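You operate a simulated robot arm through the tools that you are given. There is no shell and no other tool. Be economical: measure what you need, move in short steps, check, and stop when the job is done.

Carry out the task below with a simulated robot arm. There is one attempt and no reset: what you move stays moved.

## Task
Pack the white box with its matching booklet and white remote.
Fine: same code as the box; booklets are in the drawer; shut it again and put the lid on the box.
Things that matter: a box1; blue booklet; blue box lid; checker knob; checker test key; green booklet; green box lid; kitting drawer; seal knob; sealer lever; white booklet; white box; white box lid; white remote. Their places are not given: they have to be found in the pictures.

Only the result counts: the job must be done as asked and must still hold three seconds after the hand-in. Knocking over, shifting, dropping, spilling or breaking anything else fails it. Lids that push on must go on centred and level and be pressed home; caps that screw on are set level and turned clockwise until they are tight.

## Robot
A 7-joint arm with a two-finger parallel gripper, fixed in place. Base frame: the origin is at the foot of the arm, x ahead of it, y to its left, z up; the work surface is at about z = 811. Lengths are in mm, angles in degrees, forces in N, time in s.
Its first joint turns from -166.0 to 166.0 degrees. Payload 4.4 kg.
Tool frame: the origin (TCP) lies between the finger pads and is the grasp point; the fingertips stand 23 mm ahead of it; z points along the fingers, y is the line along which they close. The gripper opens to 94 mm. The fingers are 38 mm wide and 10 mm thick; the gripper's body (54 by 96 mm) begins 39 mm behind the TCP.
Orientation is told as [roll, pitch, yaw] about the base's x, y, z axes, in that order, counted from this pose: with the fingers straight down and closing along the base's y, the tool's x points along the base's -x, its y along +y and its z along -z.

## Interface
- The arm moves only by the tool move_arm. Its argument "commands" is a list of rows, each an object of numbers (a shift or turn left out is 0, a gripper value left out holds the last): "x", "y", "z": the shift along the tool's x, y, z in units of 40 mm (1.0 is 40 mm); "ax", "ay", "az": the turn, a rotation vector about the tool's x, y, z in units of 5 degrees (1.0 is 5 degrees); "jaw": the gripper command, from -1 (shut) to 1 (fully open), values between in proportion. In form: [{"x": .., "y": .., "z": .., "ax": .., "ay": .., "az": .., "jaw": ..}, ...]. A call has 1 to 12 rows; each row shifts and turns the commanded pose from where the row before left it, along the tool's axes as they then stand. A call with a number of a shift or a turn outside -1 to 1 is refused whole. Rows are played at 5 a second. More than 50 mm and 8.6 degrees between two rows, or a gripper value outside its range, and nothing of the call is played. Where a pose cannot be reached the arm comes as near as it can. A force on the tool above 40 N (or 10 N above the force at the start of the call, whichever is more), or a blocked arm, ends the call early, and 0.2 s more pass. The fingers move at their own pace (about 72 mm/s each) and stop on an object; they squeeze with about 38 N. The grip force told is the motor's: it shows also when the fingers shut on nothing. Time passes only in rows, and 0.2 s behind the last, so rows that do not move let the fingers close. It gives the time, the measured TCP pose, the force on the tool (base axes), the opening and the grip force at its end, in the units of the frame above (readings bear some noise), with the torque about the TCP (base axes, N m) and any sound that the robot's microphone picked up.
- Cameras (640 x 400 px; columns grow to the right, rows downward): "scene" is fixed at [399.1, -501.8, 1370.2]; the picture's right is [0.95, -0.31, 0.00], its down [-0.19, -0.59, -0.78] and it looks along [0.24, 0.75, -0.62] (base axes); focal length 295 px, centre (320, 200). "wrist" rides on the gripper at [86, 16, -74] in the tool frame; the picture's right is [-0.18, 0.98, 0.00], its down [-0.58, -0.11, -0.81] and it looks along [-0.79, -0.15, 0.59] (tool axes); focal length 243 px, centre (320, 200).
- snapshot(camera): a new picture of that camera. The clock stands still meanwhile.
- measure_at(camera, pixels): for up to 12 pixels [column, row] of the newest picture of that camera ("zoom" is the newest enlarged one), the place [x, y, z] in the base frame of the surface seen there, good to about 2 mm. The clock stands still meanwhile.
- zoom(camera, box): a new picture of the part [left, top, right, bottom] of that camera's present view, enlarged. The clock stands still meanwhile.
- close_job(): hands the job in; it is judged then, once.

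Go step by step. Measure first, check grasps and placings, and put right what went wrong. The budget is 80 turns and 46 pictures, counting those below and the enlarged ones. Unless the task says otherwise, let go and move clear before handing in, and close with one line.

The tools are called after "Emit:" by a JSON object that holds its "op" and its "data". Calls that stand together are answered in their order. move_arm: Moves the arm, as the interface text tells. Its arguments: {"type":"object","properties":{"commands":{"type":"array","items":{"type":"object","properties":{"x":{"type":"number"},"y":{"type":"number"},"z":{"type":"number"},"ax":{"type":"number"},"ay":{"type":"number"},"az":{"type":"number"},"jaw":{"type":"number"}}}}},"required":["commands"]} The other tools are called the same way: snapshot (camera) takes a picture; measure_at (camera, pixels) gives the place of the surface under pixels of a picture; zoom (camera, box) takes an enlarged picture of a part of a camera's view; close_job () hands the job in.

At the start:

```text
clock: 0.0
tcp_pos: [692.9, 244.5, 1126.3]
tool_rot: [0.1, 0.0, 0.0]
ft_force: [-0.1, 0.5, -0.7]
torque: [0.02, 0.0, -0.02]
width: 94.3
grasp_force: 0.1
```

scene: 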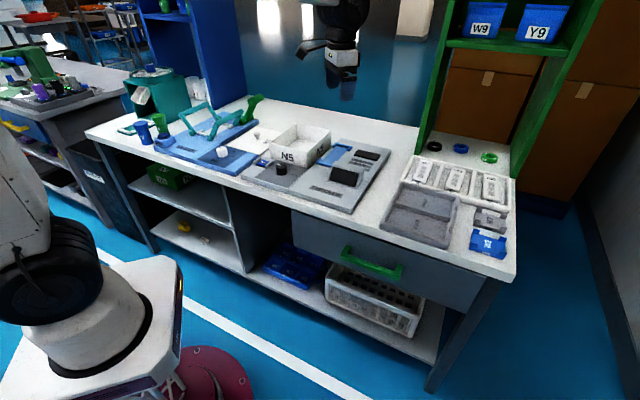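
wrist: 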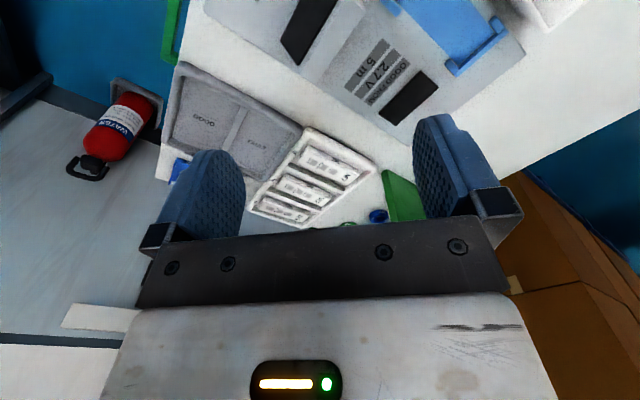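

The scene shows a white box at about (300,145) with code "N5", a drawer with a green handle at (370,262), and remotes on a tray at (455,180). I'll zoom in on these areas.

Emit:
{"op": "zoom", "data": {"camera": "scene", "box": [220, 100, 400, 215]}}

Emit:
{"op": "zoom", "data": {"camera": "scene", "box": [370, 130, 530, 270]}}

Emit:
{"op": "zoom", "data": {"camera": "scene", "box": [90, 60, 270, 185]}}

```text
3.48 times, centred on (310, 158) of scene
```

zoom: 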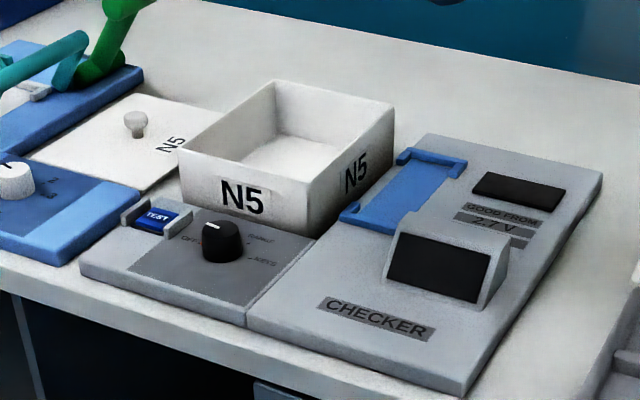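

```text
2.86 times, centred on (450, 200) of scene
```

zoom: 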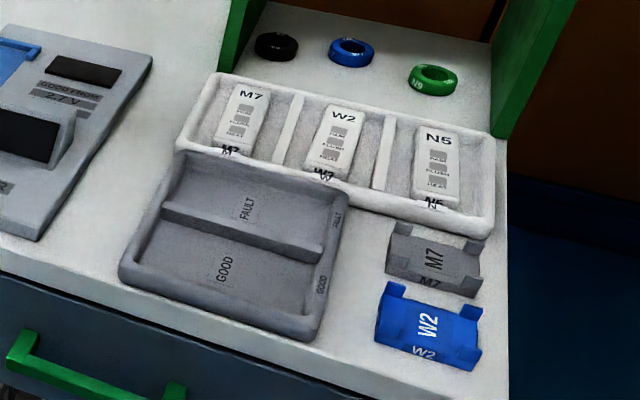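

```text
3.20 times, centred on (180, 122) of scene
```

zoom: 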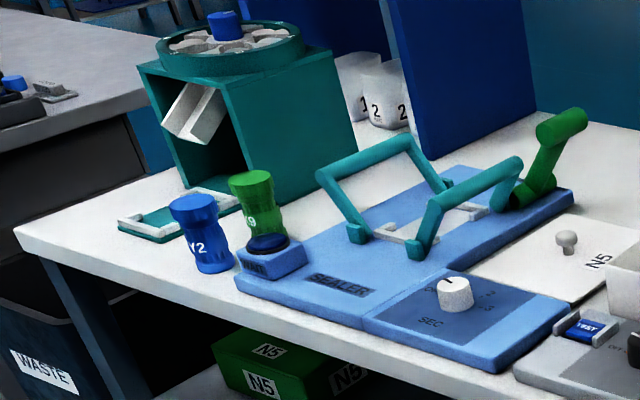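

The box and the matching lid and remote all carry N5: the remote is the rightmost in the tray. The lid lies left of the box with a knob at about (257,134). I'll measure the main points.

Emit:
{"op": "measure_at", "data": {"camera": "scene", "pixels": [[270, 143], [297, 124], [331, 130], [307, 154], [257, 133], [297, 145], [489, 178], [489, 192], [346, 249], [400, 271], [372, 263], [455, 175]]}}

Emit:
{"op": "zoom", "data": {"camera": "scene", "box": [240, 100, 340, 170]}}

Emit:
{"op": "zoom", "data": {"camera": "scene", "box": [280, 200, 520, 350]}}

```text
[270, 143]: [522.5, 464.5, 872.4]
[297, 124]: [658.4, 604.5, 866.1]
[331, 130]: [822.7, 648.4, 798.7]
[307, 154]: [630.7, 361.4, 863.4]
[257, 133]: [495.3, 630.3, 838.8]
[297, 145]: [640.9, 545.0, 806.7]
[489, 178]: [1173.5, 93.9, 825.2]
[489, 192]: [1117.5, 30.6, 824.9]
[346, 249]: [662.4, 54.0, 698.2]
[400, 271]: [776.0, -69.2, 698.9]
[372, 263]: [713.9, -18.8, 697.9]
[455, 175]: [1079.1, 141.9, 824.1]
```

```text
5.71 times, centred on (290, 135) of scene
```

zoom: 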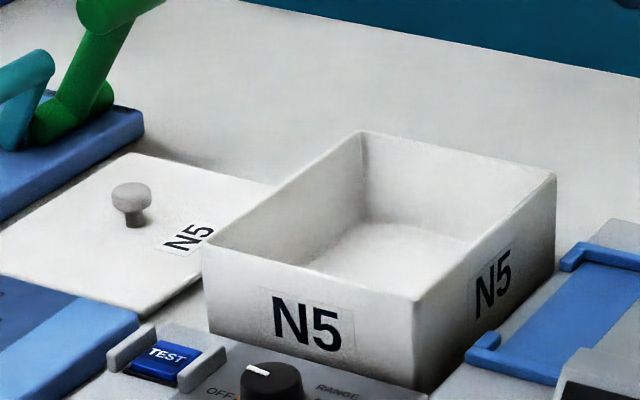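

```text
2.67 times, centred on (400, 275) of scene
```

zoom: 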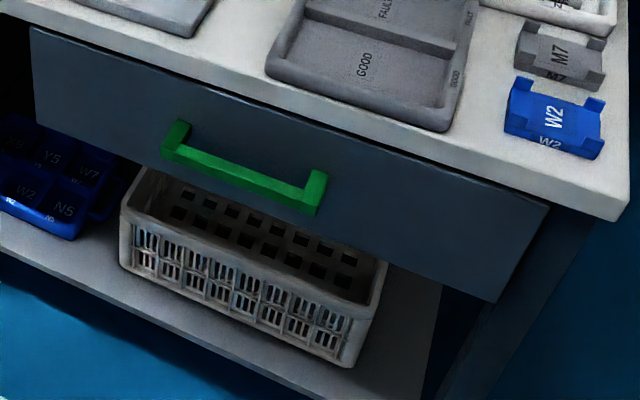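

The tray's N5 item measures about (1145,62), beyond the 980 mm reach with the tool straight down. I'll look closer at it before planning.

Emit:
{"op": "zoom", "data": {"camera": "scene", "box": [400, 150, 520, 220]}}

Emit:
{"op": "zoom", "data": {"camera": "wrist", "box": [150, 60, 450, 240]}}

```text
5.33 times, centred on (460, 185) of scene
```

zoom: 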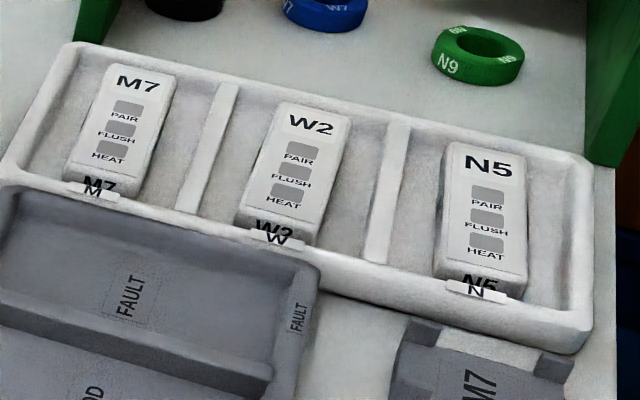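

```text
2.13 times, centred on (300, 150) of wrist
```

zoom: 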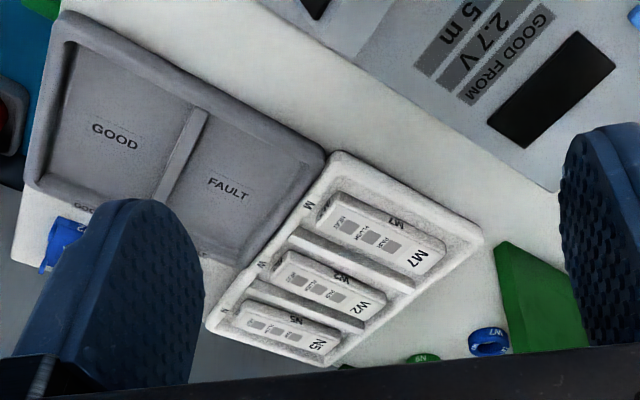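

These are indeed the remotes, and N5 is the right-hand one. I'll cross-check its place from the wrist camera.

Emit:
{"op": "measure_at", "data": {"camera": "zoom", "pixels": [[290, 335], [246, 305], [330, 357], [340, 340], [330, 290], [385, 240], [222, 325], [340, 160], [470, 240], [245, 325]]}}

```text
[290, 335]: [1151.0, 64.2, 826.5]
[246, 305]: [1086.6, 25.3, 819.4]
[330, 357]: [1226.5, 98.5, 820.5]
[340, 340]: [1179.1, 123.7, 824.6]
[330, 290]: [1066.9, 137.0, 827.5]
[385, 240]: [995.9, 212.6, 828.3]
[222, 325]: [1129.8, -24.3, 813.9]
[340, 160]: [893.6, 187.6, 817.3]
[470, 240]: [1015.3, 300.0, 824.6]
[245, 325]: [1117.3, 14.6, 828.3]
```

The two cameras agree: the N5 remote is centred near (1148,64,826) and lies along (0.73,0.68). I'll yaw the tool 43° to line up with the table, then test a tilted reach high above.

Emit:
{"op": "move_arm", "data": {"commands": [{"az": -1}, {"az": -1}, {"az": -1}, {"az": -1}, {"az": -1}, {"az": -1}, {"az": -1}, {"az": -1}, {"az": -0.6}]}}

Emit:
{"op": "measure_at", "data": {"camera": "scene", "pixels": [[421, 157], [400, 158], [515, 178], [509, 213], [412, 183], [484, 177], [498, 178], [481, 202], [495, 204], [435, 50], [570, 60], [420, 110]]}}

```text
clock: 2.0
tcp_pos: [693.8, 245.2, 1125.3]
tool_rot: [0.1, 0.0, 43.0]
ft_force: [0.0, -0.4, -0.8]
torque: [0.01, 0.0, -0.01]
width: 94.0
grasp_force: 0.1
```

```text
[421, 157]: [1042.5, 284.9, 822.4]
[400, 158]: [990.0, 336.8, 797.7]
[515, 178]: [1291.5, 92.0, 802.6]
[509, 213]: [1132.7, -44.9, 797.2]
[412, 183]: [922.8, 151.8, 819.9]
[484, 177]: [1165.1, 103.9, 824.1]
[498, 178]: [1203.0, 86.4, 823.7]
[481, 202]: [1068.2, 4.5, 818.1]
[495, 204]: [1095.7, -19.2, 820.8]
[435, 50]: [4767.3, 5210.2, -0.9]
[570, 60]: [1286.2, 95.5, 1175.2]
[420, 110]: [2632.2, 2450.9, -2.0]
```

The reading shows yaw 43°. I'll move high above to about (960,10,1000), then tilt outward.

Emit:
{"op": "move_arm", "data": {"commands": [{"x": -0.095, "y": -0.98, "z": 0.347}, {"x": -0.095, "y": -0.98, "z": 0.347}, {"x": -0.095, "y": -0.98, "z": 0.347}, {"x": -0.095, "y": -0.98, "z": 0.347}, {"x": -0.095, "y": -0.98, "z": 0.347}, {"x": -0.095, "y": -0.98, "z": 0.347}, {"x": -0.095, "y": -0.98, "z": 0.347}, {"x": -0.095, "y": -0.98, "z": 0.347}, {"x": -0.095, "y": -0.98, "z": 0.347}]}}

Emit:
{"op": "move_arm", "data": {"commands": [{"ay": -1}, {"ay": -1}, {"ay": -1}, {"ay": -1}, {"ay": -1}, {"ay": -1}, {"ay": -1}, {"ay": -1}, {"ay": -1}]}}

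Emit:
{"op": "snapshot", "data": {"camera": "wrist"}}

```text
clock: 4.0
tcp_pos: [959.3, 11.3, 1000.1]
tool_rot: [0.0, 0.1, 43.0]
ft_force: [0.1, -0.4, 1.0]
torque: [0.0, -0.02, -0.03]
width: 94.2
grasp_force: 0.0
```

```text
clock: 6.0
tcp_pos: [958.2, 10.3, 1000.9]
tool_rot: [0.0, -45.1, 43.1]
ft_force: [-1.1, 0.7, -0.3]
torque: [0.04, 0.02, -0.01]
width: 94.0
grasp_force: 0.0
```

```text
36 pictures are left
```

wrist: 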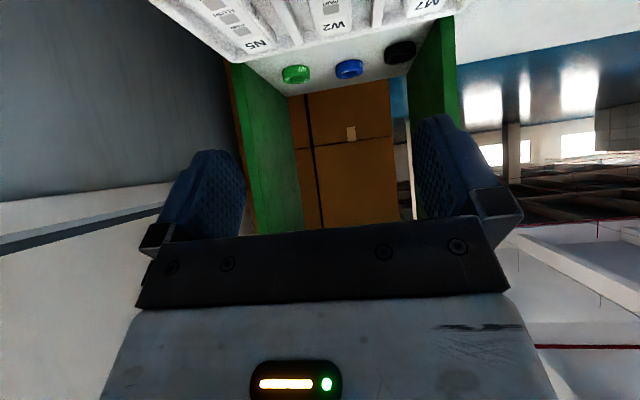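

The tilted pose is reachable. Next I'll move out to hover over the remote's near half at z≈950 to see whether the arm gets there.

Emit:
{"op": "move_arm", "data": {"commands": [{"x": -0.41, "y": -0.5625, "z": 0.854}, {"x": -0.41, "y": -0.5625, "z": 0.854}, {"x": -0.41, "y": -0.5625, "z": 0.854}, {"x": -0.41, "y": -0.5625, "z": 0.854}, {}]}}

Emit:
{"op": "snapshot", "data": {"camera": "scene"}}

```text
clock: 7.2
tcp_pos: [1124.7, 41.5, 949.4]
tool_rot: [-0.1, -45.0, 43.0]
ft_force: [0.8, -0.1, 0.5]
torque: [0.0, 0.01, -0.02]
width: 93.9
grasp_force: 0.1
```

```text
35 pictures are left
```

scene: 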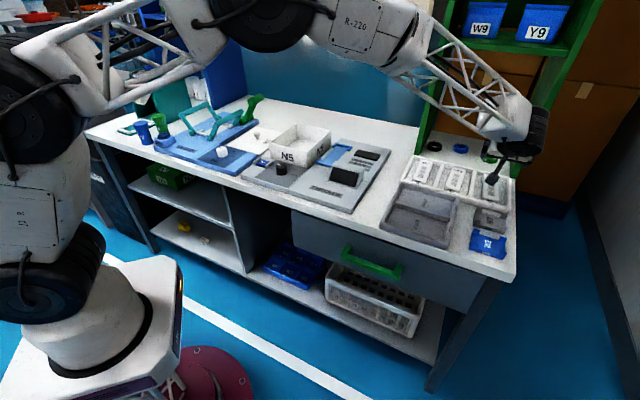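

The arm reaches it. A smaller tilt would grip better and fit into the box later, so I'll see whether this point holds at 25°.

Emit:
{"op": "move_arm", "data": {"commands": [{"ay": 1}, {"ay": 1}, {"ay": 1}, {"ay": 1}, {}]}}

Emit:
{"op": "zoom", "data": {"camera": "wrist", "box": [140, 0, 500, 240]}}

```text
clock: 8.4
tcp_pos: [1125.4, 42.1, 950.5]
tool_rot: [0.0, -24.9, 43.0]
ft_force: [0.8, -0.5, 0.6]
torque: [0.0, 0.0, 0.02]
width: 94.1
grasp_force: 0.1
```

```text
1.67 times, centred on (320, 120) of wrist
```

zoom: 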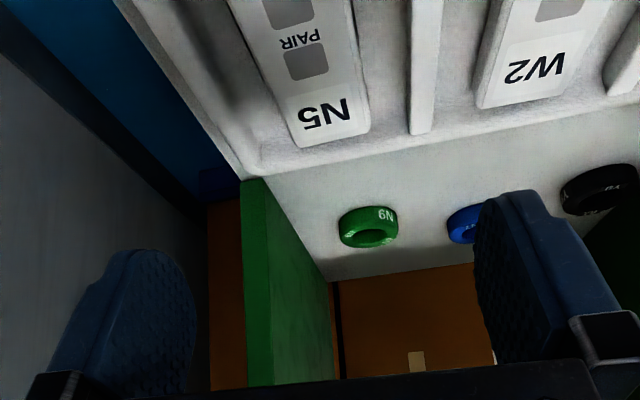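

The point holds at 25°. I'll measure the remote's far corners here and try 10° of tilt.

Emit:
{"op": "measure_at", "data": {"camera": "zoom", "pixels": [[303, 143], [366, 130], [250, 60], [357, 60], [330, 110], [415, 90], [240, 100], [210, 100], [400, 150], [305, 165]]}}

Emit:
{"op": "move_arm", "data": {"commands": [{"ay": 1}, {"ay": 1}, {"ay": 1}, {}]}}

```text
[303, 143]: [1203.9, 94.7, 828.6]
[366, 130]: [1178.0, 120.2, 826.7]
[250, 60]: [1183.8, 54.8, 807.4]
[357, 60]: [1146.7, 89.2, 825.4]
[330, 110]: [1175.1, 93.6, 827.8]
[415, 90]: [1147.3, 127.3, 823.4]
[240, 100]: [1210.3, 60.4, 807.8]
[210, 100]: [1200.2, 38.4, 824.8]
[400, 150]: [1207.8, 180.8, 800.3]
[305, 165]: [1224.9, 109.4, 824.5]
```

```text
clock: 9.4
tcp_pos: [1125.4, 40.8, 950.1]
tool_rot: [0.0, -10.0, 42.9]
ft_force: [0.0, -0.5, 0.9]
torque: [0.0, 0.01, -0.01]
width: 93.9
grasp_force: 0.0
```

The arm holds even at 10°, which is good. The remote spans v −752..−715 (width ≈38) with its top at z 827 and the tray floor at 807. I'll set the jaws to about 52 mm and hover above its centre.

Emit:
{"op": "move_arm", "data": {"commands": [{"x": -0.186, "y": 0.046, "z": 0.92, "jaw": 0.1}, {"x": -0.186, "y": 0.046, "z": 0.92, "jaw": 0.1}, {"jaw": 0.1}]}}

Emit:
{"op": "snapshot", "data": {"camera": "wrist"}}

Emit:
{"op": "zoom", "data": {"camera": "scene", "box": [420, 110, 540, 230]}}

```text
clock: 10.2
tcp_pos: [1143.1, 64.3, 880.0]
tool_rot: [0.0, -10.0, 42.9]
ft_force: [-1.0, -0.7, 0.0]
torque: [0.0, 0.01, -0.02]
width: 51.7
grasp_force: 0.0
```

```text
33 pictures are left
```

wrist: 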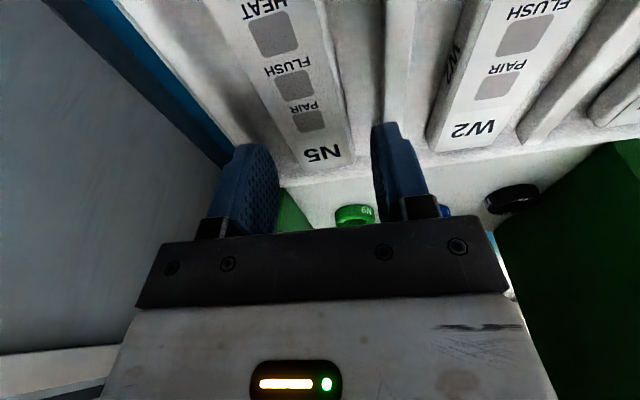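

```text
3.33 times, centred on (480, 170) of scene
```

zoom: 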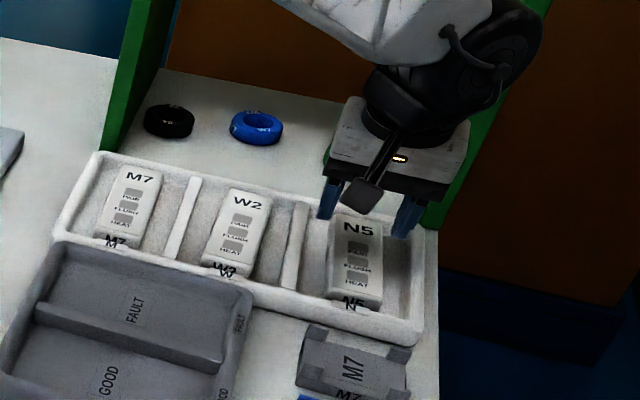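

The hover looks aligned. I'll measure the remote's edges for its exact axis and centre.

Emit:
{"op": "measure_at", "data": {"camera": "wrist", "pixels": [[247, 35], [305, 165], [275, 100], [298, 5], [350, 155], [326, 80], [387, 60], [395, 20], [240, 120], [195, 80], [265, 5]]}}

```text
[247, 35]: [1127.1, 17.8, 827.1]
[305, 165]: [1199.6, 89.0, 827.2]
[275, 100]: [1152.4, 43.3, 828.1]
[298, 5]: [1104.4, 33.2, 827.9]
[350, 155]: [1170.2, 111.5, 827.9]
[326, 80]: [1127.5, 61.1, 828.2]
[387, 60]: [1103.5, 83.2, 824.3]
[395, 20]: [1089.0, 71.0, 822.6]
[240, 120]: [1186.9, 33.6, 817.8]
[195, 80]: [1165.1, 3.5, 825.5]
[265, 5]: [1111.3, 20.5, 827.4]
```

The remote's edges lie at v −754 and −716, centred at −735, so I'll shift 2 mm, descend to TCP z 838 and close.

Emit:
{"op": "move_arm", "data": {"commands": [{"x": 0.06, "y": -0.03, "z": 0.345, "jaw": 0.1}, {"x": 0.06, "y": -0.03, "z": 0.345, "jaw": 0.1}, {"x": 0.06, "z": 0.345, "jaw": 0.1}, {"jaw": 0.1}]}}

```text
clock: 11.0
tcp_pos: [1148.3, 60.4, 852.1]
tool_rot: [-0.4, -10.4, 43.2]
ft_force: [-0.7, 1.2, 6.9]
torque: [-0.16, -0.02, 0.0]
width: 51.2
grasp_force: 0.0
stopped in row 3: the force on the tool passed its limit at 52 N (the readings are from after the stop); the commanded pose is now the measured one
```

The descent stopped on contact at z 852, where the tips would be about at the remote's top level. I'll look.

Emit:
{"op": "zoom", "data": {"camera": "wrist", "box": [160, 0, 480, 200]}}

Emit:
{"op": "zoom", "data": {"camera": "scene", "box": [450, 140, 540, 220]}}

```text
2.00 times, centred on (320, 100) of wrist
```

zoom: 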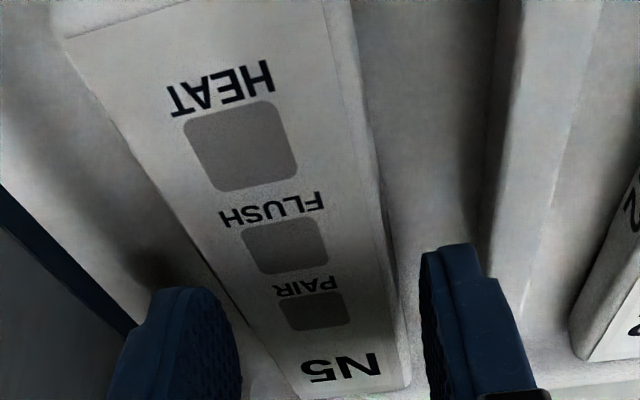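

```text
5.00 times, centred on (495, 180) of scene
```

zoom: 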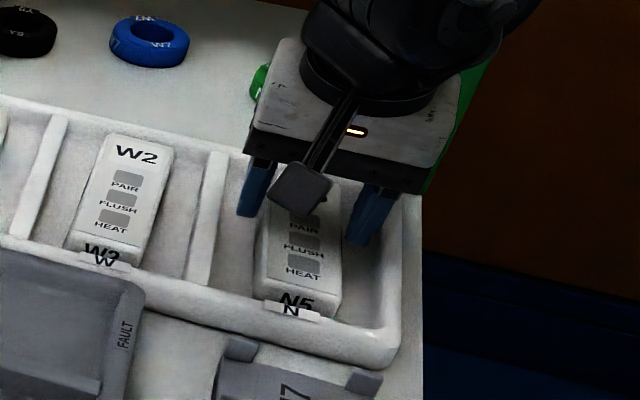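

Both fingers look clear of the remote, and the tool was pushed about 4 mm toward −v. That suggests the +v finger's outer side touched the divider. I'll measure the divider and the remote edges level with the fingers (the zoom is on the scene now, so I'll use plain wrist pixels after a fresh shot), raising a little and narrowing the jaws first.

Emit:
{"op": "move_arm", "data": {"commands": [{"z": -0.4, "jaw": -0.03}, {"jaw": -0.03}, {"jaw": -0.03}]}}

Emit:
{"op": "zoom", "data": {"camera": "wrist", "box": [160, 0, 480, 200]}}

```text
clock: 11.8
tcp_pos: [1146.6, 58.3, 868.0]
tool_rot: [-0.4, -10.4, 43.0]
ft_force: [-0.2, -0.6, 0.2]
torque: [-0.01, 0.0, 0.0]
width: 45.8
grasp_force: 0.1
```

```text
2.00 times, centred on (320, 100) of wrist
```

zoom: 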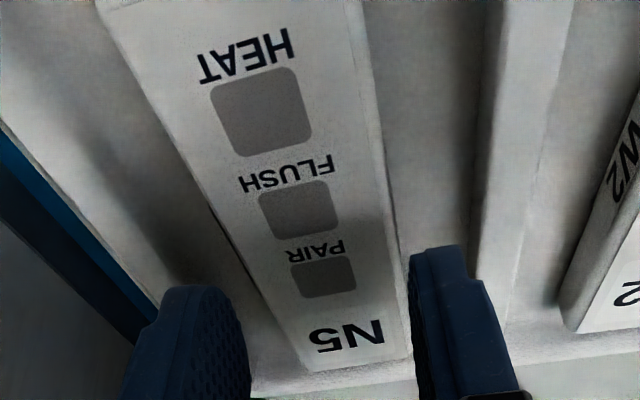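

Emit:
{"op": "measure_at", "data": {"camera": "zoom", "pixels": [[485, 230], [490, 150], [500, 230], [200, 180], [250, 268], [150, 100], [375, 150], [358, 50], [390, 235], [150, 230], [100, 190], [125, 240]]}}

```text
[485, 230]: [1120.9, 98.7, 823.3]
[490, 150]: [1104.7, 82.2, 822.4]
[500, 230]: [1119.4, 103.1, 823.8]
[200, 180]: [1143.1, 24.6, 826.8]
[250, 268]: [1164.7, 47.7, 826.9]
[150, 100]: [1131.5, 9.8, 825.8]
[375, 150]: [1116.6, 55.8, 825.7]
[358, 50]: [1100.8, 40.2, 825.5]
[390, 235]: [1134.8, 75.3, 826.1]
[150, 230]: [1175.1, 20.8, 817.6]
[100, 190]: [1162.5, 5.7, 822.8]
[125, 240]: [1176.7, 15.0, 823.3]
```

The remote now measures centred at v≈−739 and u≈880, turned about 3–4° more than the tool. The tool is already centred there, so I'll turn 3.5° and descend with 46 mm jaws.

Emit:
{"op": "move_arm", "data": {"commands": [{"az": -0.7, "jaw": -0.03}, {"x": 0.043, "z": 0.246, "jaw": -0.03}, {"x": 0.043, "z": 0.246, "jaw": -0.03}, {"x": 0.043, "z": 0.246, "jaw": -0.03}, {"jaw": -0.03}]}}

```text
clock: 12.7
tcp_pos: [1149.2, 55.9, 852.7]
tool_rot: [-1.4, -10.8, 46.8]
ft_force: [-1.2, -0.7, 5.3]
torque: [-0.13, 0.0, 0.02]
width: 45.7
grasp_force: 0.3
stopped in row 4: the force on the tool passed its limit at 47 N (the readings are from after the stop); the commanded pose is now the measured one
```

Torque over force puts the contact about 23 mm to the −v side, so the −v finger is landing on the remote's left edge; the remote sits further to −v than I measured. I'll raise and re-measure with a tight zoom.

Emit:
{"op": "move_arm", "data": {"commands": [{"z": -0.8, "jaw": 0.1}, {"z": -0.7, "x": 0.9, "jaw": 0.1}, {"z": -0.5, "x": 0.3, "jaw": 0.1}]}}

Emit:
{"op": "zoom", "data": {"camera": "wrist", "box": [200, 0, 440, 150]}}

```text
clock: 13.5
tcp_pos: [1104.5, 12.0, 918.5]
tool_rot: [-1.4, -10.8, 46.6]
ft_force: [0.4, -0.4, -0.4]
torque: [0.01, -0.02, -0.04]
width: 51.3
grasp_force: 0.1
```

```text
2.67 times, centred on (320, 75) of wrist
```

zoom: 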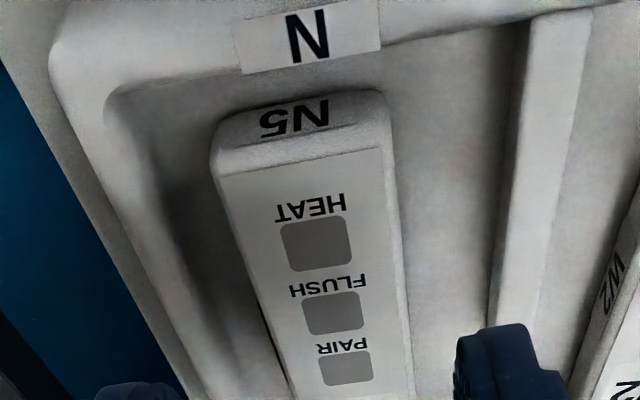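

Emit:
{"op": "measure_at", "data": {"camera": "zoom", "pixels": [[216, 165], [240, 240], [268, 320], [284, 380], [390, 160], [398, 240], [408, 340], [300, 150], [150, 160], [190, 280], [490, 250], [305, 100]]}}

```text
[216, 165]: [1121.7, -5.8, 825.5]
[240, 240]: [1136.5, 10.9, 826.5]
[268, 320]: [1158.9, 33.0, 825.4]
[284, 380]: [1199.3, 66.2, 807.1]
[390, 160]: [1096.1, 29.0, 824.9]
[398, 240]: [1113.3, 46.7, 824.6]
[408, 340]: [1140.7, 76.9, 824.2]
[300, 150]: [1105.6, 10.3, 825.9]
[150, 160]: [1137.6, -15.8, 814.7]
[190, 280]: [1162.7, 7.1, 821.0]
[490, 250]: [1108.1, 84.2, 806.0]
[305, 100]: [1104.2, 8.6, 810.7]
```

The remote is about 44 mm wide, centred at (1148.5, 54.2) at yaw 46.6°. I'll level the roll and hover there at z 862 to check before descending.

Emit:
{"op": "move_arm", "data": {"commands": [{"ax": -0.28, "jaw": 0.1}, {"x": -0.616, "y": -0.0375, "z": 0.83, "jaw": 0.1}, {"x": -0.616, "y": -0.0375, "z": 0.83, "jaw": 0.1}, {"jaw": 0.1}]}}

```text
clock: 14.5
tcp_pos: [1148.7, 54.0, 865.8]
tool_rot: [0.0, -10.7, 46.7]
ft_force: [0.1, -0.3, 0.3]
torque: [-0.02, -0.01, -0.05]
width: 51.7
grasp_force: 0.0
```

The tool is on target. Descending to z 837.

Emit:
{"op": "move_arm", "data": {"commands": [{"x": 0.045, "z": 0.236, "jaw": 0.1}, {"x": 0.045, "z": 0.236, "jaw": 0.1}, {"x": 0.045, "z": 0.236, "jaw": 0.1}, {"jaw": 0.1}]}}

```text
clock: 15.5
tcp_pos: [1148.9, 54.2, 836.5]
tool_rot: [0.0, -10.6, 46.7]
ft_force: [0.6, 0.2, 0.1]
torque: [-0.04, 0.0, 0.01]
width: 51.7
grasp_force: 0.1
```

The descent is clear. I'll close on the remote.

Emit:
{"op": "move_arm", "data": {"commands": [{"jaw": -1}, {"jaw": -1}, {"jaw": -1}, {"jaw": -1}]}}

```text
clock: 16.5
tcp_pos: [1148.3, 54.6, 836.1]
tool_rot: [-0.1, -10.8, 46.6]
ft_force: [1.1, 1.0, 0.3]
torque: [0.01, 0.01, 0.01]
width: 45.1
grasp_force: 38.1
```

The grip holds at 45 mm. I'll lift straight up 120 mm.

Emit:
{"op": "move_arm", "data": {"commands": [{"x": -0.117, "z": -0.614, "jaw": -1}, {"x": -0.117, "z": -0.614, "jaw": -1}, {"x": -0.117, "z": -0.614, "jaw": -1}, {"x": -0.117, "z": -0.614, "jaw": -1}, {"x": -0.117, "z": -0.614, "jaw": -1}, {"jaw": -1}]}}

Emit:
{"op": "zoom", "data": {"camera": "scene", "box": [400, 80, 560, 220]}}

Emit:
{"op": "zoom", "data": {"camera": "scene", "box": [240, 100, 340, 170]}}

```text
clock: 17.9
tcp_pos: [1147.5, 54.0, 958.6]
tool_rot: [-0.1, -10.7, 46.7]
ft_force: [0.3, 0.0, -1.0]
torque: [-0.01, -0.01, -0.01]
width: 45.1
grasp_force: 38.6
```

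```text
2.86 times, centred on (480, 150) of scene
```

zoom: 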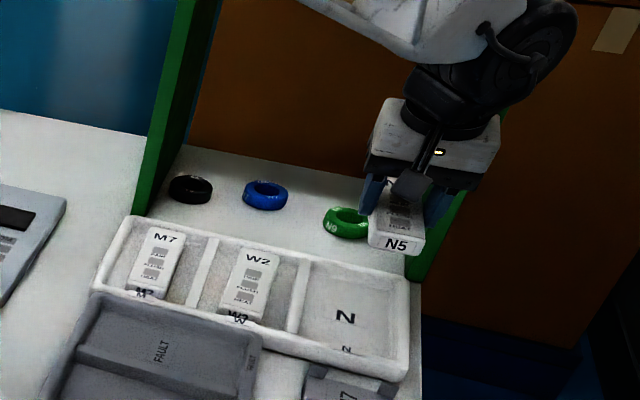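

```text
5.71 times, centred on (290, 135) of scene
```

zoom: 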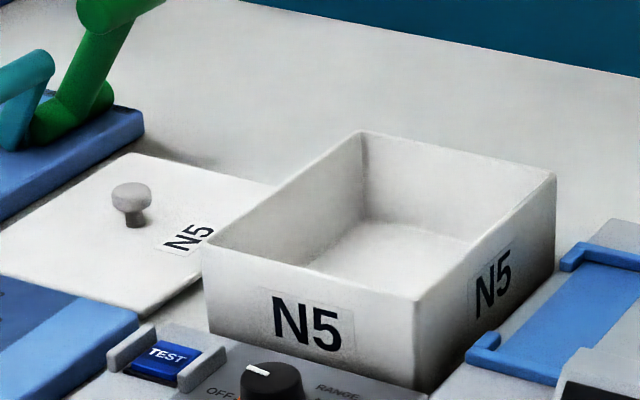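

The N5 remote is held level. I'll measure the box rim and the lid in this zoom.

Emit:
{"op": "measure_at", "data": {"camera": "zoom", "pixels": [[207, 243], [418, 300], [551, 177], [363, 134], [310, 272], [485, 238], [460, 155], [285, 187], [390, 245], [132, 190], [148, 157], [145, 310]]}}

```text
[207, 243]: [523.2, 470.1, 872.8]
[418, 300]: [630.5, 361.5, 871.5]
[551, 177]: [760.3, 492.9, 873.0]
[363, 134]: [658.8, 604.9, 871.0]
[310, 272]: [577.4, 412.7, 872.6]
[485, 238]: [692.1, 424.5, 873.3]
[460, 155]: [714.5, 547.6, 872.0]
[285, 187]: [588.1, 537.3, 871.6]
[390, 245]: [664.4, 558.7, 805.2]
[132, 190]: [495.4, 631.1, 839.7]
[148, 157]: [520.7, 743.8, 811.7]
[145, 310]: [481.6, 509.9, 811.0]
```

The box rim corners give centre (643,482), yaw 45°, an interior of about 145×178, rim at z 872 and floor at 805. I'll carry the remote over, retracting first to clear the shelf.

Emit:
{"op": "move_arm", "data": {"commands": [{"az": 0.33, "x": 0.737, "z": -0.14, "jaw": -1}, {"x": 0.737, "z": -0.14, "jaw": -1}, {"y": 0.94, "jaw": -1}, {"y": 0.94, "jaw": -1}, {"y": 0.94, "jaw": -1}, {"y": 0.94, "jaw": -1}, {"y": 0.94, "jaw": -1}, {"y": 0.94, "jaw": -1}, {"y": 0.94, "jaw": -1}, {"y": 0.94, "jaw": -1}, {"y": 0.94, "jaw": -1}, {"y": 0.94, "jaw": -1}]}}

Emit:
{"op": "move_arm", "data": {"commands": [{"y": 0.94, "jaw": -1}, {"y": 0.94, "jaw": -1}, {"y": 0.94, "jaw": -1}, {"y": 0.94, "jaw": -1}, {"y": 0.94, "jaw": -1}, {"y": 0.94, "jaw": -1}, {"y": 0.94, "jaw": -1}, {"jaw": -1}]}}

```text
clock: 20.5
tcp_pos: [842.8, 277.0, 964.4]
tool_rot: [0.4, -10.6, 44.9]
ft_force: [-0.1, 0.3, -1.0]
torque: [-0.03, -0.04, 0.0]
width: 45.5
grasp_force: 38.2
```

```text
clock: 22.3
tcp_pos: [653.9, 460.4, 965.0]
tool_rot: [0.4, -10.6, 45.0]
ft_force: [1.0, -0.5, -0.2]
torque: [-0.01, 0.02, 0.0]
width: 45.0
grasp_force: 37.8
```

I'm over the box. I'll centre and lower to just above the rim, then look.

Emit:
{"op": "move_arm", "data": {"commands": [{"x": -0.02, "y": 0.04, "z": 0.767, "jaw": -1}, {"x": -0.02, "y": 0.04, "z": 0.767, "jaw": -1}, {"jaw": -1}]}}

Emit:
{"op": "snapshot", "data": {"camera": "wrist"}}

Emit:
{"op": "zoom", "data": {"camera": "scene", "box": [230, 70, 350, 170]}}

```text
clock: 23.1
tcp_pos: [661.0, 473.3, 902.8]
tool_rot: [0.3, -10.7, 45.1]
ft_force: [-0.8, 0.2, -0.8]
torque: [0.02, 0.01, 0.0]
width: 45.1
grasp_force: 38.3
```

```text
25 pictures are left
```

wrist: 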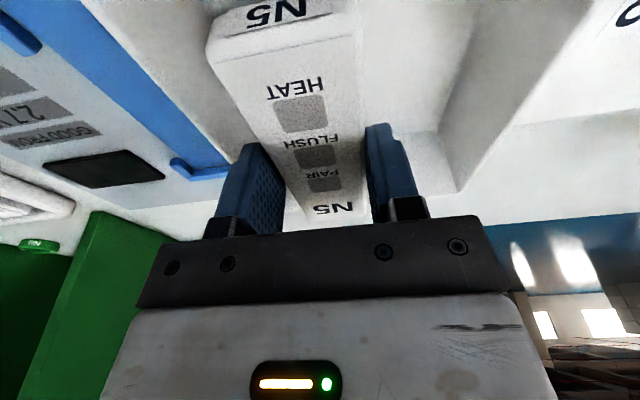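

```text
4.00 times, centred on (290, 120) of scene
```

zoom: 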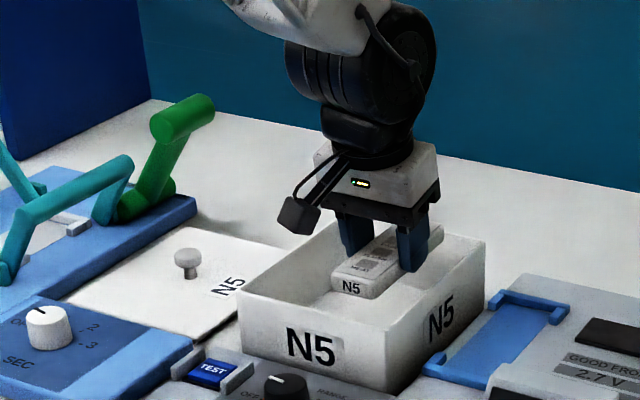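

It's aligned inside the rim. Lowering to the floor.

Emit:
{"op": "move_arm", "data": {"commands": [{"x": 0.076, "z": 0.405, "jaw": -1}, {"x": 0.076, "z": 0.405, "jaw": -1}, {"x": 0.076, "z": 0.405, "jaw": -1}, {"x": 0.076, "z": 0.405, "jaw": -1}, {"jaw": -1}]}}

```text
clock: 24.3
tcp_pos: [661.7, 474.5, 838.4]
tool_rot: [0.2, -10.7, 45.0]
ft_force: [-0.6, 0.2, -1.8]
torque: [0.01, 0.06, 0.0]
width: 45.1
grasp_force: 38.1
```

Emit:
{"op": "move_arm", "data": {"commands": [{"x": 0.015, "z": 0.07, "jaw": -1}, {"jaw": 0.2}, {"jaw": 0.2}, {"x": -0.117, "z": -0.614, "jaw": 0.2}, {"x": -0.117, "z": -0.614, "jaw": 0.2}, {"x": -0.117, "z": -0.614, "jaw": 0.2}, {"x": -0.117, "z": -0.614, "jaw": 0.2}]}}

Emit:
{"op": "zoom", "data": {"camera": "scene", "box": [230, 70, 350, 170]}}

```text
clock: 25.9
tcp_pos: [662.1, 475.6, 933.9]
tool_rot: [0.3, -10.7, 45.1]
ft_force: [-0.1, 0.2, 0.0]
torque: [-0.02, -0.01, -0.02]
width: 56.3
grasp_force: 0.1
```

```text
4.00 times, centred on (290, 120) of scene
```

zoom: 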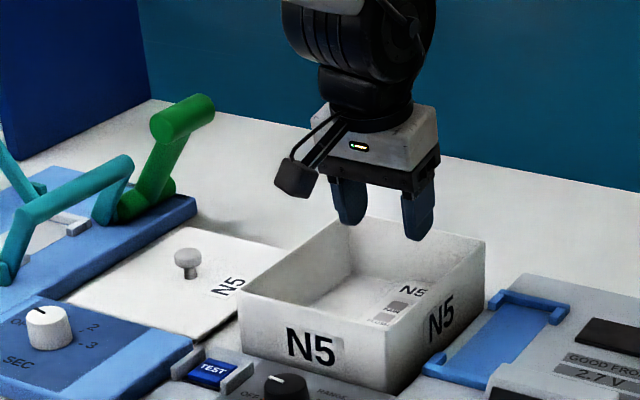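

The remote is in the box. Next is the drawer: I'll measure the handle and its clearances.

Emit:
{"op": "zoom", "data": {"camera": "scene", "box": [320, 220, 440, 300]}}

Emit:
{"op": "measure_at", "data": {"camera": "zoom", "pixels": [[120, 145], [180, 180], [250, 215], [330, 243], [400, 262], [155, 130], [420, 250], [300, 180], [300, 260], [250, 130], [130, 170], [400, 290]]}}

```text
5.00 times, centred on (380, 260) of scene
```

zoom: 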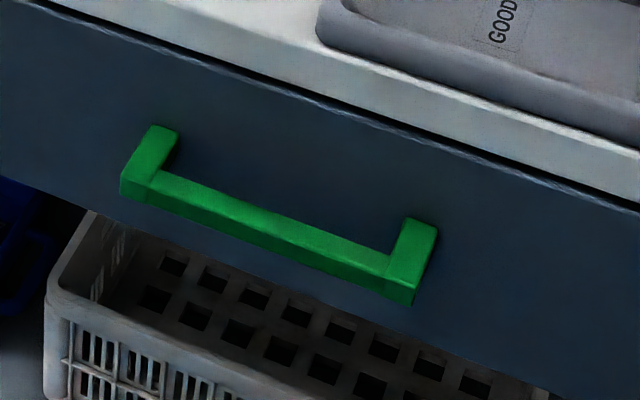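

```text
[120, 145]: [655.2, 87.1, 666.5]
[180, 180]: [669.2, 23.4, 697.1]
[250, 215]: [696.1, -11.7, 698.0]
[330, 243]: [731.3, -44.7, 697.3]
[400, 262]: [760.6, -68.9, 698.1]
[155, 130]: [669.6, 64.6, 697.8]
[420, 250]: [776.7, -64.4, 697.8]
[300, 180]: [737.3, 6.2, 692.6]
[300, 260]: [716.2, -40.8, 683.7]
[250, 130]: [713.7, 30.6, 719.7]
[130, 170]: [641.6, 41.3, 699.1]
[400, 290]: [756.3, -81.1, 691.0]
```

The handle bar is centred near (701,−17,690), runs at −45°, and has a 35 mm gap behind it. I'll approach from the front with the tool tilted 60° and the fingers above and below the bar. First I'll level the tool and move to the free space in front.

Emit:
{"op": "move_arm", "data": {"commands": [{"ay": 1, "z": -0.5}, {"ay": 1}, {"ay": 0.14}]}}

Emit:
{"op": "move_arm", "data": {"commands": [{"x": 0.88, "y": -0.697}, {"x": 0.88, "y": -0.697}, {"x": 0.88, "y": -0.697}, {"x": 0.88, "y": -0.697}, {"x": 0.88, "y": -0.697}, {"x": 0.88, "y": -0.697}, {"x": 0.88, "y": -0.697}, {"x": 0.88, "y": -0.697}, {"x": 0.88, "y": -0.697}, {"x": 0.88, "y": -0.697}, {"x": 0.88, "y": -0.697}, {"x": 0.88, "y": -0.697}]}}

Emit:
{"op": "move_arm", "data": {"commands": [{"az": 1}, {"az": 1}, {"az": 1}, {"az": 1}, {"az": 1}, {"az": 1}, {"az": 1}, {"az": 1}, {"az": 1}, {"az": 1}, {"az": 1}, {"az": 1}]}}

Emit:
{"op": "move_arm", "data": {"commands": [{"az": 1}, {"az": 1}, {"az": 1}, {"az": 1}, {"az": 1}, {"az": 1}]}}

```text
clock: 26.7
tcp_pos: [659.5, 472.6, 954.2]
tool_rot: [0.3, 0.0, 45.0]
ft_force: [0.5, 1.0, 0.5]
torque: [0.02, 0.03, -0.01]
width: 56.3
grasp_force: 0.1
```

```text
clock: 29.3
tcp_pos: [597.7, -63.8, 955.3]
tool_rot: [0.3, 0.1, 45.0]
ft_force: [-0.2, -0.4, 0.2]
torque: [0.0, 0.0, -0.04]
width: 56.2
grasp_force: 0.1
```

```text
clock: 31.9
tcp_pos: [597.7, -63.6, 953.3]
tool_rot: [0.2, 0.3, -14.9]
ft_force: [-0.4, -0.4, -0.4]
torque: [-0.01, 0.02, 0.0]
width: 56.4
grasp_force: 0.0
```

```text
clock: 33.3
tcp_pos: [595.9, -63.1, 953.2]
tool_rot: [0.0, 0.3, -45.1]
ft_force: [0.3, -0.2, 0.3]
torque: [0.05, -0.03, 0.01]
width: 56.3
grasp_force: 0.1
```

The yaw is −45°. I'll tilt 60° outward, then descend to the pre-grasp point in front of the bar.

Emit:
{"op": "move_arm", "data": {"commands": [{"ax": -1}, {"ax": -1}, {"ax": -1}, {"ax": -1}, {"ax": -1}, {"ax": -1}, {"ax": -1}, {"ax": -1}, {"ax": -1}, {"ax": -1}, {"ax": -1}, {"ax": -1}]}}

Emit:
{"op": "move_arm", "data": {"commands": [{"x": -0.175, "y": -0.7075, "z": 0.55}, {"x": -0.175, "y": -0.7075, "z": 0.55}, {"x": -0.175, "y": -0.7075, "z": 0.55}, {"x": -0.175, "y": -0.7075, "z": 0.55}, {"x": -0.175, "y": -0.7075, "z": 0.55}, {"x": -0.175, "y": -0.7075, "z": 0.55}, {}]}}

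Emit:
{"op": "snapshot", "data": {"camera": "scene"}}

```text
clock: 35.9
tcp_pos: [597.4, -63.0, 953.2]
tool_rot: [60.2, 0.2, -45.1]
ft_force: [0.8, 0.1, 0.2]
torque: [0.0, 0.02, 0.02]
width: 56.3
grasp_force: 0.0
```

```text
clock: 37.5
tcp_pos: [646.9, -72.1, 741.0]
tool_rot: [59.9, 0.3, -45.0]
ft_force: [0.3, -0.1, -0.7]
torque: [0.0, 0.03, -0.04]
width: 56.3
grasp_force: 0.1
```

```text
21 pictures are left
```

scene: 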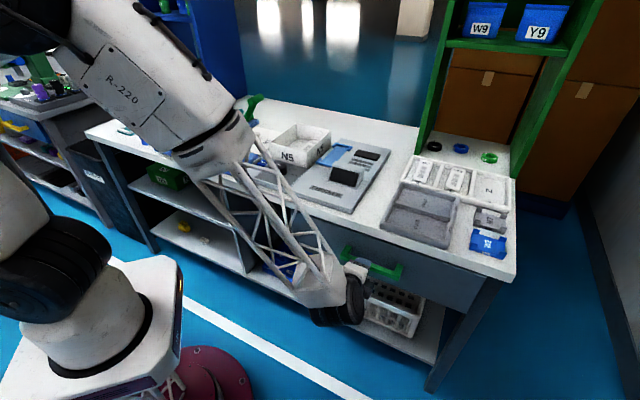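

The pre-grasp is in place. I'll narrow the jaws to 40 mm and advance onto the bar, stopping 8 mm short so the tips stay clear of the panel.

Emit:
{"op": "move_arm", "data": {"commands": [{"jaw": -0.15}, {"y": -0.045, "z": 0.706, "jaw": -0.15}, {"y": -0.045, "z": 0.706, "jaw": -0.15}, {"y": -0.045, "z": 0.706, "jaw": -0.15}, {"jaw": -0.15}]}}

Emit:
{"op": "snapshot", "data": {"camera": "wrist"}}

```text
clock: 38.7
tcp_pos: [694.9, -22.0, 694.7]
tool_rot: [60.1, 0.3, -44.9]
ft_force: [0.6, -0.3, -0.7]
torque: [-0.01, 0.0, 0.01]
width: 39.9
grasp_force: 0.1
```

```text
20 pictures are left
```

wrist: 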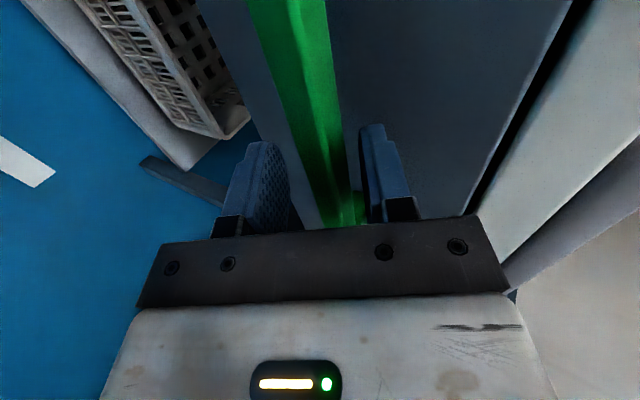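

The bar is between the fingers. I'll close, then pull straight out along −u.

Emit:
{"op": "move_arm", "data": {"commands": [{"jaw": -1}, {"jaw": -1}, {"jaw": -1}, {"jaw": -1}]}}

```text
clock: 39.8
tcp_pos: [696.5, -22.3, 695.7]
tool_rot: [60.3, 0.1, -44.9]
ft_force: [-2.2, 5.2, 5.1]
torque: [-0.83, -0.91, 0.4]
width: 13.7
grasp_force: 45.3
stopped in row 4: the force on the tool passed its limit at 41 N (the readings are from after the stop); the commanded pose is now the measured one
```

The bar is gripped (13.7 mm). I'll pull 30 mm first.

Emit:
{"op": "move_arm", "data": {"commands": [{"y": -0.125, "z": -0.217, "jaw": -1}, {"y": -0.125, "z": -0.217, "jaw": -1}, {"y": -0.125, "z": -0.217, "jaw": -1}, {"jaw": -1}]}}

```text
clock: 40.8
tcp_pos: [676.8, -44.8, 696.6]
tool_rot: [60.1, 0.2, -44.7]
ft_force: [-3.7, 4.1, 7.1]
torque: [-0.76, -0.91, 0.69]
width: 13.6
grasp_force: 45.0
stopped in row 4: the force on the tool passed its limit at 41 N (the readings are from after the stop); the commanded pose is now the measured one
```

The drawer moves. I'll keep pulling.

Emit:
{"op": "move_arm", "data": {"commands": [{"y": -0.22, "z": -0.365, "jaw": -1}, {"y": -0.22, "z": -0.365, "jaw": -1}, {"y": -0.22, "z": -0.365, "jaw": -1}, {"y": -0.22, "z": -0.365, "jaw": -1}, {"y": -0.22, "z": -0.365, "jaw": -1}, {"y": -0.22, "z": -0.365, "jaw": -1}]}}

```text
clock: 41.5
tcp_pos: [643.0, -75.0, 696.4]
tool_rot: [60.3, 0.1, -44.8]
ft_force: [-7.6, 9.1, 8.6]
torque: [-0.55, -0.73, -0.15]
width: 13.8
grasp_force: 45.1
stopped in row 3: the force on the tool passed its limit at 49 N (the readings are from after the stop); the commanded pose is now the measured one
```

Emit:
{"op": "move_arm", "data": {"commands": [{"x": 0.04, "y": -0.17, "z": -0.36, "jaw": -1}, {"x": 0.01, "y": -0.215, "z": -0.365, "jaw": -1}, {"x": 0.01, "y": -0.215, "z": -0.365, "jaw": -1}, {"x": 0.01, "y": -0.215, "z": -0.365, "jaw": -1}, {"x": 0.01, "y": -0.215, "z": -0.365, "jaw": -1}, {"jaw": -1}]}}

Emit:
{"op": "snapshot", "data": {"camera": "scene"}}

```text
clock: 42.4
tcp_pos: [609.1, -110.4, 697.1]
tool_rot: [60.3, 0.0, -44.9]
ft_force: [5.7, -2.2, -12.3]
torque: [-1.06, -0.86, -0.57]
width: 13.6
grasp_force: 45.1
stopped in row 4: the force on the tool passed its limit at 41 N (the readings are from after the stop); the commanded pose is now the measured one
```

```text
19 pictures are left
```

scene: 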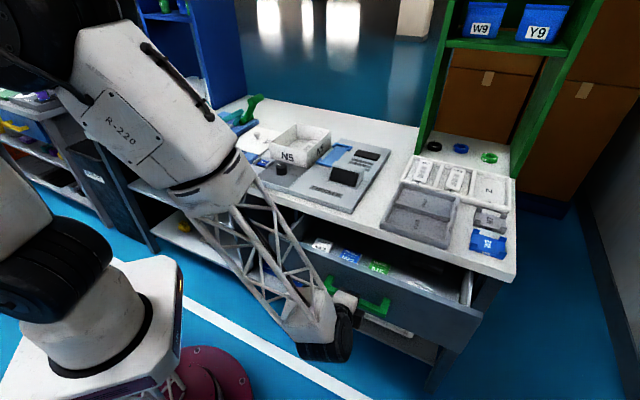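

The drawer is open about 125 mm, and white, blue and green booklets show at (320,245)–(378,268). I'll pull a bit more for room.

Emit:
{"op": "move_arm", "data": {"commands": [{"y": -0.25, "z": -0.35, "jaw": -1}, {"y": -0.225, "z": -0.365, "jaw": -1}, {"y": -0.225, "z": -0.365, "jaw": -1}, {"y": -0.225, "z": -0.365, "jaw": -1}, {"jaw": -1}]}}

Emit:
{"op": "zoom", "data": {"camera": "scene", "box": [290, 220, 470, 330]}}

```text
clock: 42.9
tcp_pos: [596.2, -123.4, 696.2]
tool_rot: [60.5, -0.1, -44.7]
ft_force: [-2.9, 4.4, 5.2]
torque: [-0.35, -0.36, -0.73]
width: 14.2
grasp_force: 45.2
stopped in row 2: the force on the tool passed its limit at 48 N (the readings are from after the stop); the commanded pose is now the measured one
```

```text
3.56 times, centred on (380, 275) of scene
```

zoom: 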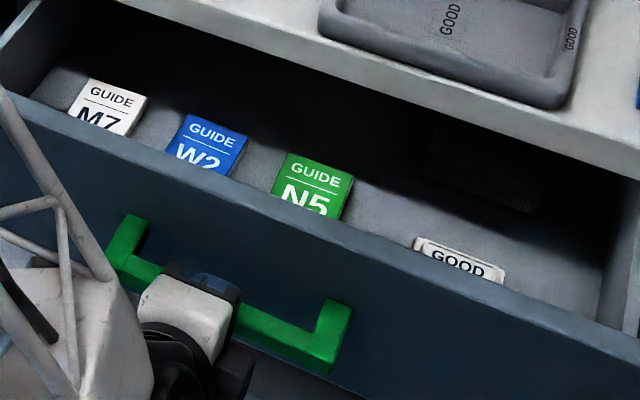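

The codes are on the booklets: the white one is M7 and the **green** one is N5, so green matches the box. I'll measure it and the drawer opening.

Emit:
{"op": "measure_at", "data": {"camera": "zoom", "pixels": [[289, 155], [354, 175], [275, 195], [340, 215], [313, 180], [260, 205], [350, 240], [300, 85], [380, 110], [255, 170], [420, 200], [463, 262]]}}

```text
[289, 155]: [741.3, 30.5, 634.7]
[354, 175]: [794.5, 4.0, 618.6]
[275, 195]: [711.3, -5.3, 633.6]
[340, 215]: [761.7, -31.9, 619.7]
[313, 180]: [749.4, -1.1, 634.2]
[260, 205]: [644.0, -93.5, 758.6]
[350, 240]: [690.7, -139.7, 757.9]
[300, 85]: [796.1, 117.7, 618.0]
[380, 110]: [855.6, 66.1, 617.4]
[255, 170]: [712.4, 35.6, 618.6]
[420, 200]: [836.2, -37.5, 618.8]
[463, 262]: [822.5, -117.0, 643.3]
```

The green booklet's top is at z 634, 16 mm thick, with its left edge at v≈−504 and its far edge at u≈546, partly under the table edge. I'll try pulling further for access.

Emit:
{"op": "move_arm", "data": {"commands": [{"y": -0.12, "z": -0.22, "jaw": -1}, {"y": -0.12, "z": -0.22, "jaw": -1}, {"y": -0.12, "z": -0.22, "jaw": -1}, {"jaw": -1}]}}

```text
clock: 43.5
tcp_pos: [584.5, -136.4, 696.2]
tool_rot: [60.5, 0.0, -44.5]
ft_force: [-3.8, 5.6, 6.8]
torque: [-0.07, -0.15, -0.65]
width: 13.8
grasp_force: 45.2
stopped in row 2: the force on the tool passed its limit at 44 N (the readings are from after the stop); the commanded pose is now the measured one
```

Emit:
{"op": "move_arm", "data": {"commands": [{"x": 0.05, "y": -0.1, "z": -0.22, "jaw": -1}, {"x": 0.01, "y": -0.125, "z": -0.217, "jaw": -1}, {"x": 0.01, "y": -0.125, "z": -0.217, "jaw": -1}, {"x": 0.01, "y": -0.125, "z": -0.217, "jaw": -1}, {"x": 0.01, "y": -0.125, "z": -0.217, "jaw": -1}, {"jaw": -1}]}}

```text
clock: 43.9
tcp_pos: [574.5, -143.5, 697.7]
tool_rot: [60.4, -0.1, -44.8]
ft_force: [1.8, -1.4, -4.0]
torque: [-0.74, -0.67, -1.22]
width: 13.8
grasp_force: 45.0
stopped in row 2: the force on the tool passed its limit at 42 N (the readings are from after the stop); the commanded pose is now the measured one
```

Emit:
{"op": "move_arm", "data": {"commands": [{"y": -0.15, "z": -0.2, "jaw": -1}, {"y": -0.125, "z": -0.217, "jaw": -1}, {"y": -0.125, "z": -0.217, "jaw": -1}, {"y": -0.125, "z": -0.217, "jaw": -1}, {"jaw": -1}]}}

```text
clock: 44.9
tcp_pos: [550.7, -167.8, 695.7]
tool_rot: [60.4, -0.1, -44.7]
ft_force: [-4.8, 6.9, 10.1]
torque: [-0.06, -0.29, -0.79]
width: 13.8
grasp_force: 44.5
stopped in row 4: the force on the tool passed its limit at 43 N (the readings are from after the stop); the commanded pose is now the measured one
```

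The drawer is open about 206 mm, which is plenty. I'll release, back off and rise.

Emit:
{"op": "move_arm", "data": {"commands": [{"jaw": -0.1}, {"jaw": -0.1}, {"z": -0.5, "jaw": -0.1}, {"z": -0.8, "jaw": -0.1}, {"z": -0.8, "jaw": -0.1}, {"y": 0.8, "z": -0.46, "jaw": -0.1}, {"y": 0.86, "z": -0.5}, {"y": 0.86, "z": -0.5}, {"y": 0.86, "z": -0.5}, {"y": 0.86, "z": -0.5}, {"y": 0.86, "z": -0.5}]}}

Emit:
{"op": "zoom", "data": {"camera": "scene", "box": [270, 220, 470, 350]}}

```text
clock: 47.5
tcp_pos: [512.7, -191.8, 905.5]
tool_rot: [60.2, 7.5, -41.2]
ft_force: [-0.5, -0.6, 0.1]
torque: [0.01, -0.04, 0.05]
width: 42.4
grasp_force: 0.1
stopped in row 11: the arm was blocked; the commanded pose is now the measured one
```

```text
3.08 times, centred on (370, 285) of scene
```

zoom: 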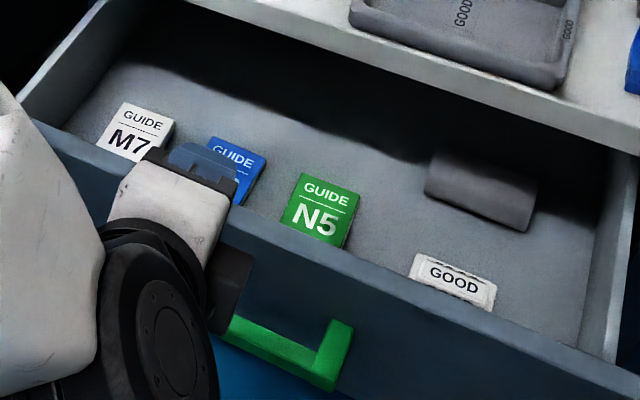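

The arm hit a joint limit in that posture, harmlessly. I'll measure the booklet and bring the tool upright.

Emit:
{"op": "measure_at", "data": {"camera": "zoom", "pixels": [[304, 176], [356, 195], [283, 222], [336, 241], [320, 208], [330, 195], [300, 215], [240, 215], [340, 250], [500, 130], [220, 270]]}}

Emit:
{"op": "move_arm", "data": {"commands": [{"ax": 1}, {"ax": 1}, {"ax": 1}, {"ax": 1}, {"ax": 1}, {"ax": 1}, {"ax": 1}, {"ax": 1}, {"ax": 1}, {"ax": 1}, {"ax": 1}, {"ax": 1}]}}

```text
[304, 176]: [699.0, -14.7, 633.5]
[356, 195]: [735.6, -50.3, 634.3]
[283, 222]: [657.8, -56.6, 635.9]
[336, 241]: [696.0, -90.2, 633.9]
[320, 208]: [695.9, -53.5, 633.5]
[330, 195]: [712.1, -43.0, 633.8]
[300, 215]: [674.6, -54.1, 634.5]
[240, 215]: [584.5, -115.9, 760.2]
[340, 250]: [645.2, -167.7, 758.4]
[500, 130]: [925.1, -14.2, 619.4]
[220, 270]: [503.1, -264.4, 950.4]
```

```text
clock: 50.1
tcp_pos: [509.9, -196.6, 906.7]
tool_rot: [0.0, 7.3, -41.8]
ft_force: [-0.6, 0.3, 0.4]
torque: [0.02, -0.02, -0.01]
width: 42.2
grasp_force: 0.1
```

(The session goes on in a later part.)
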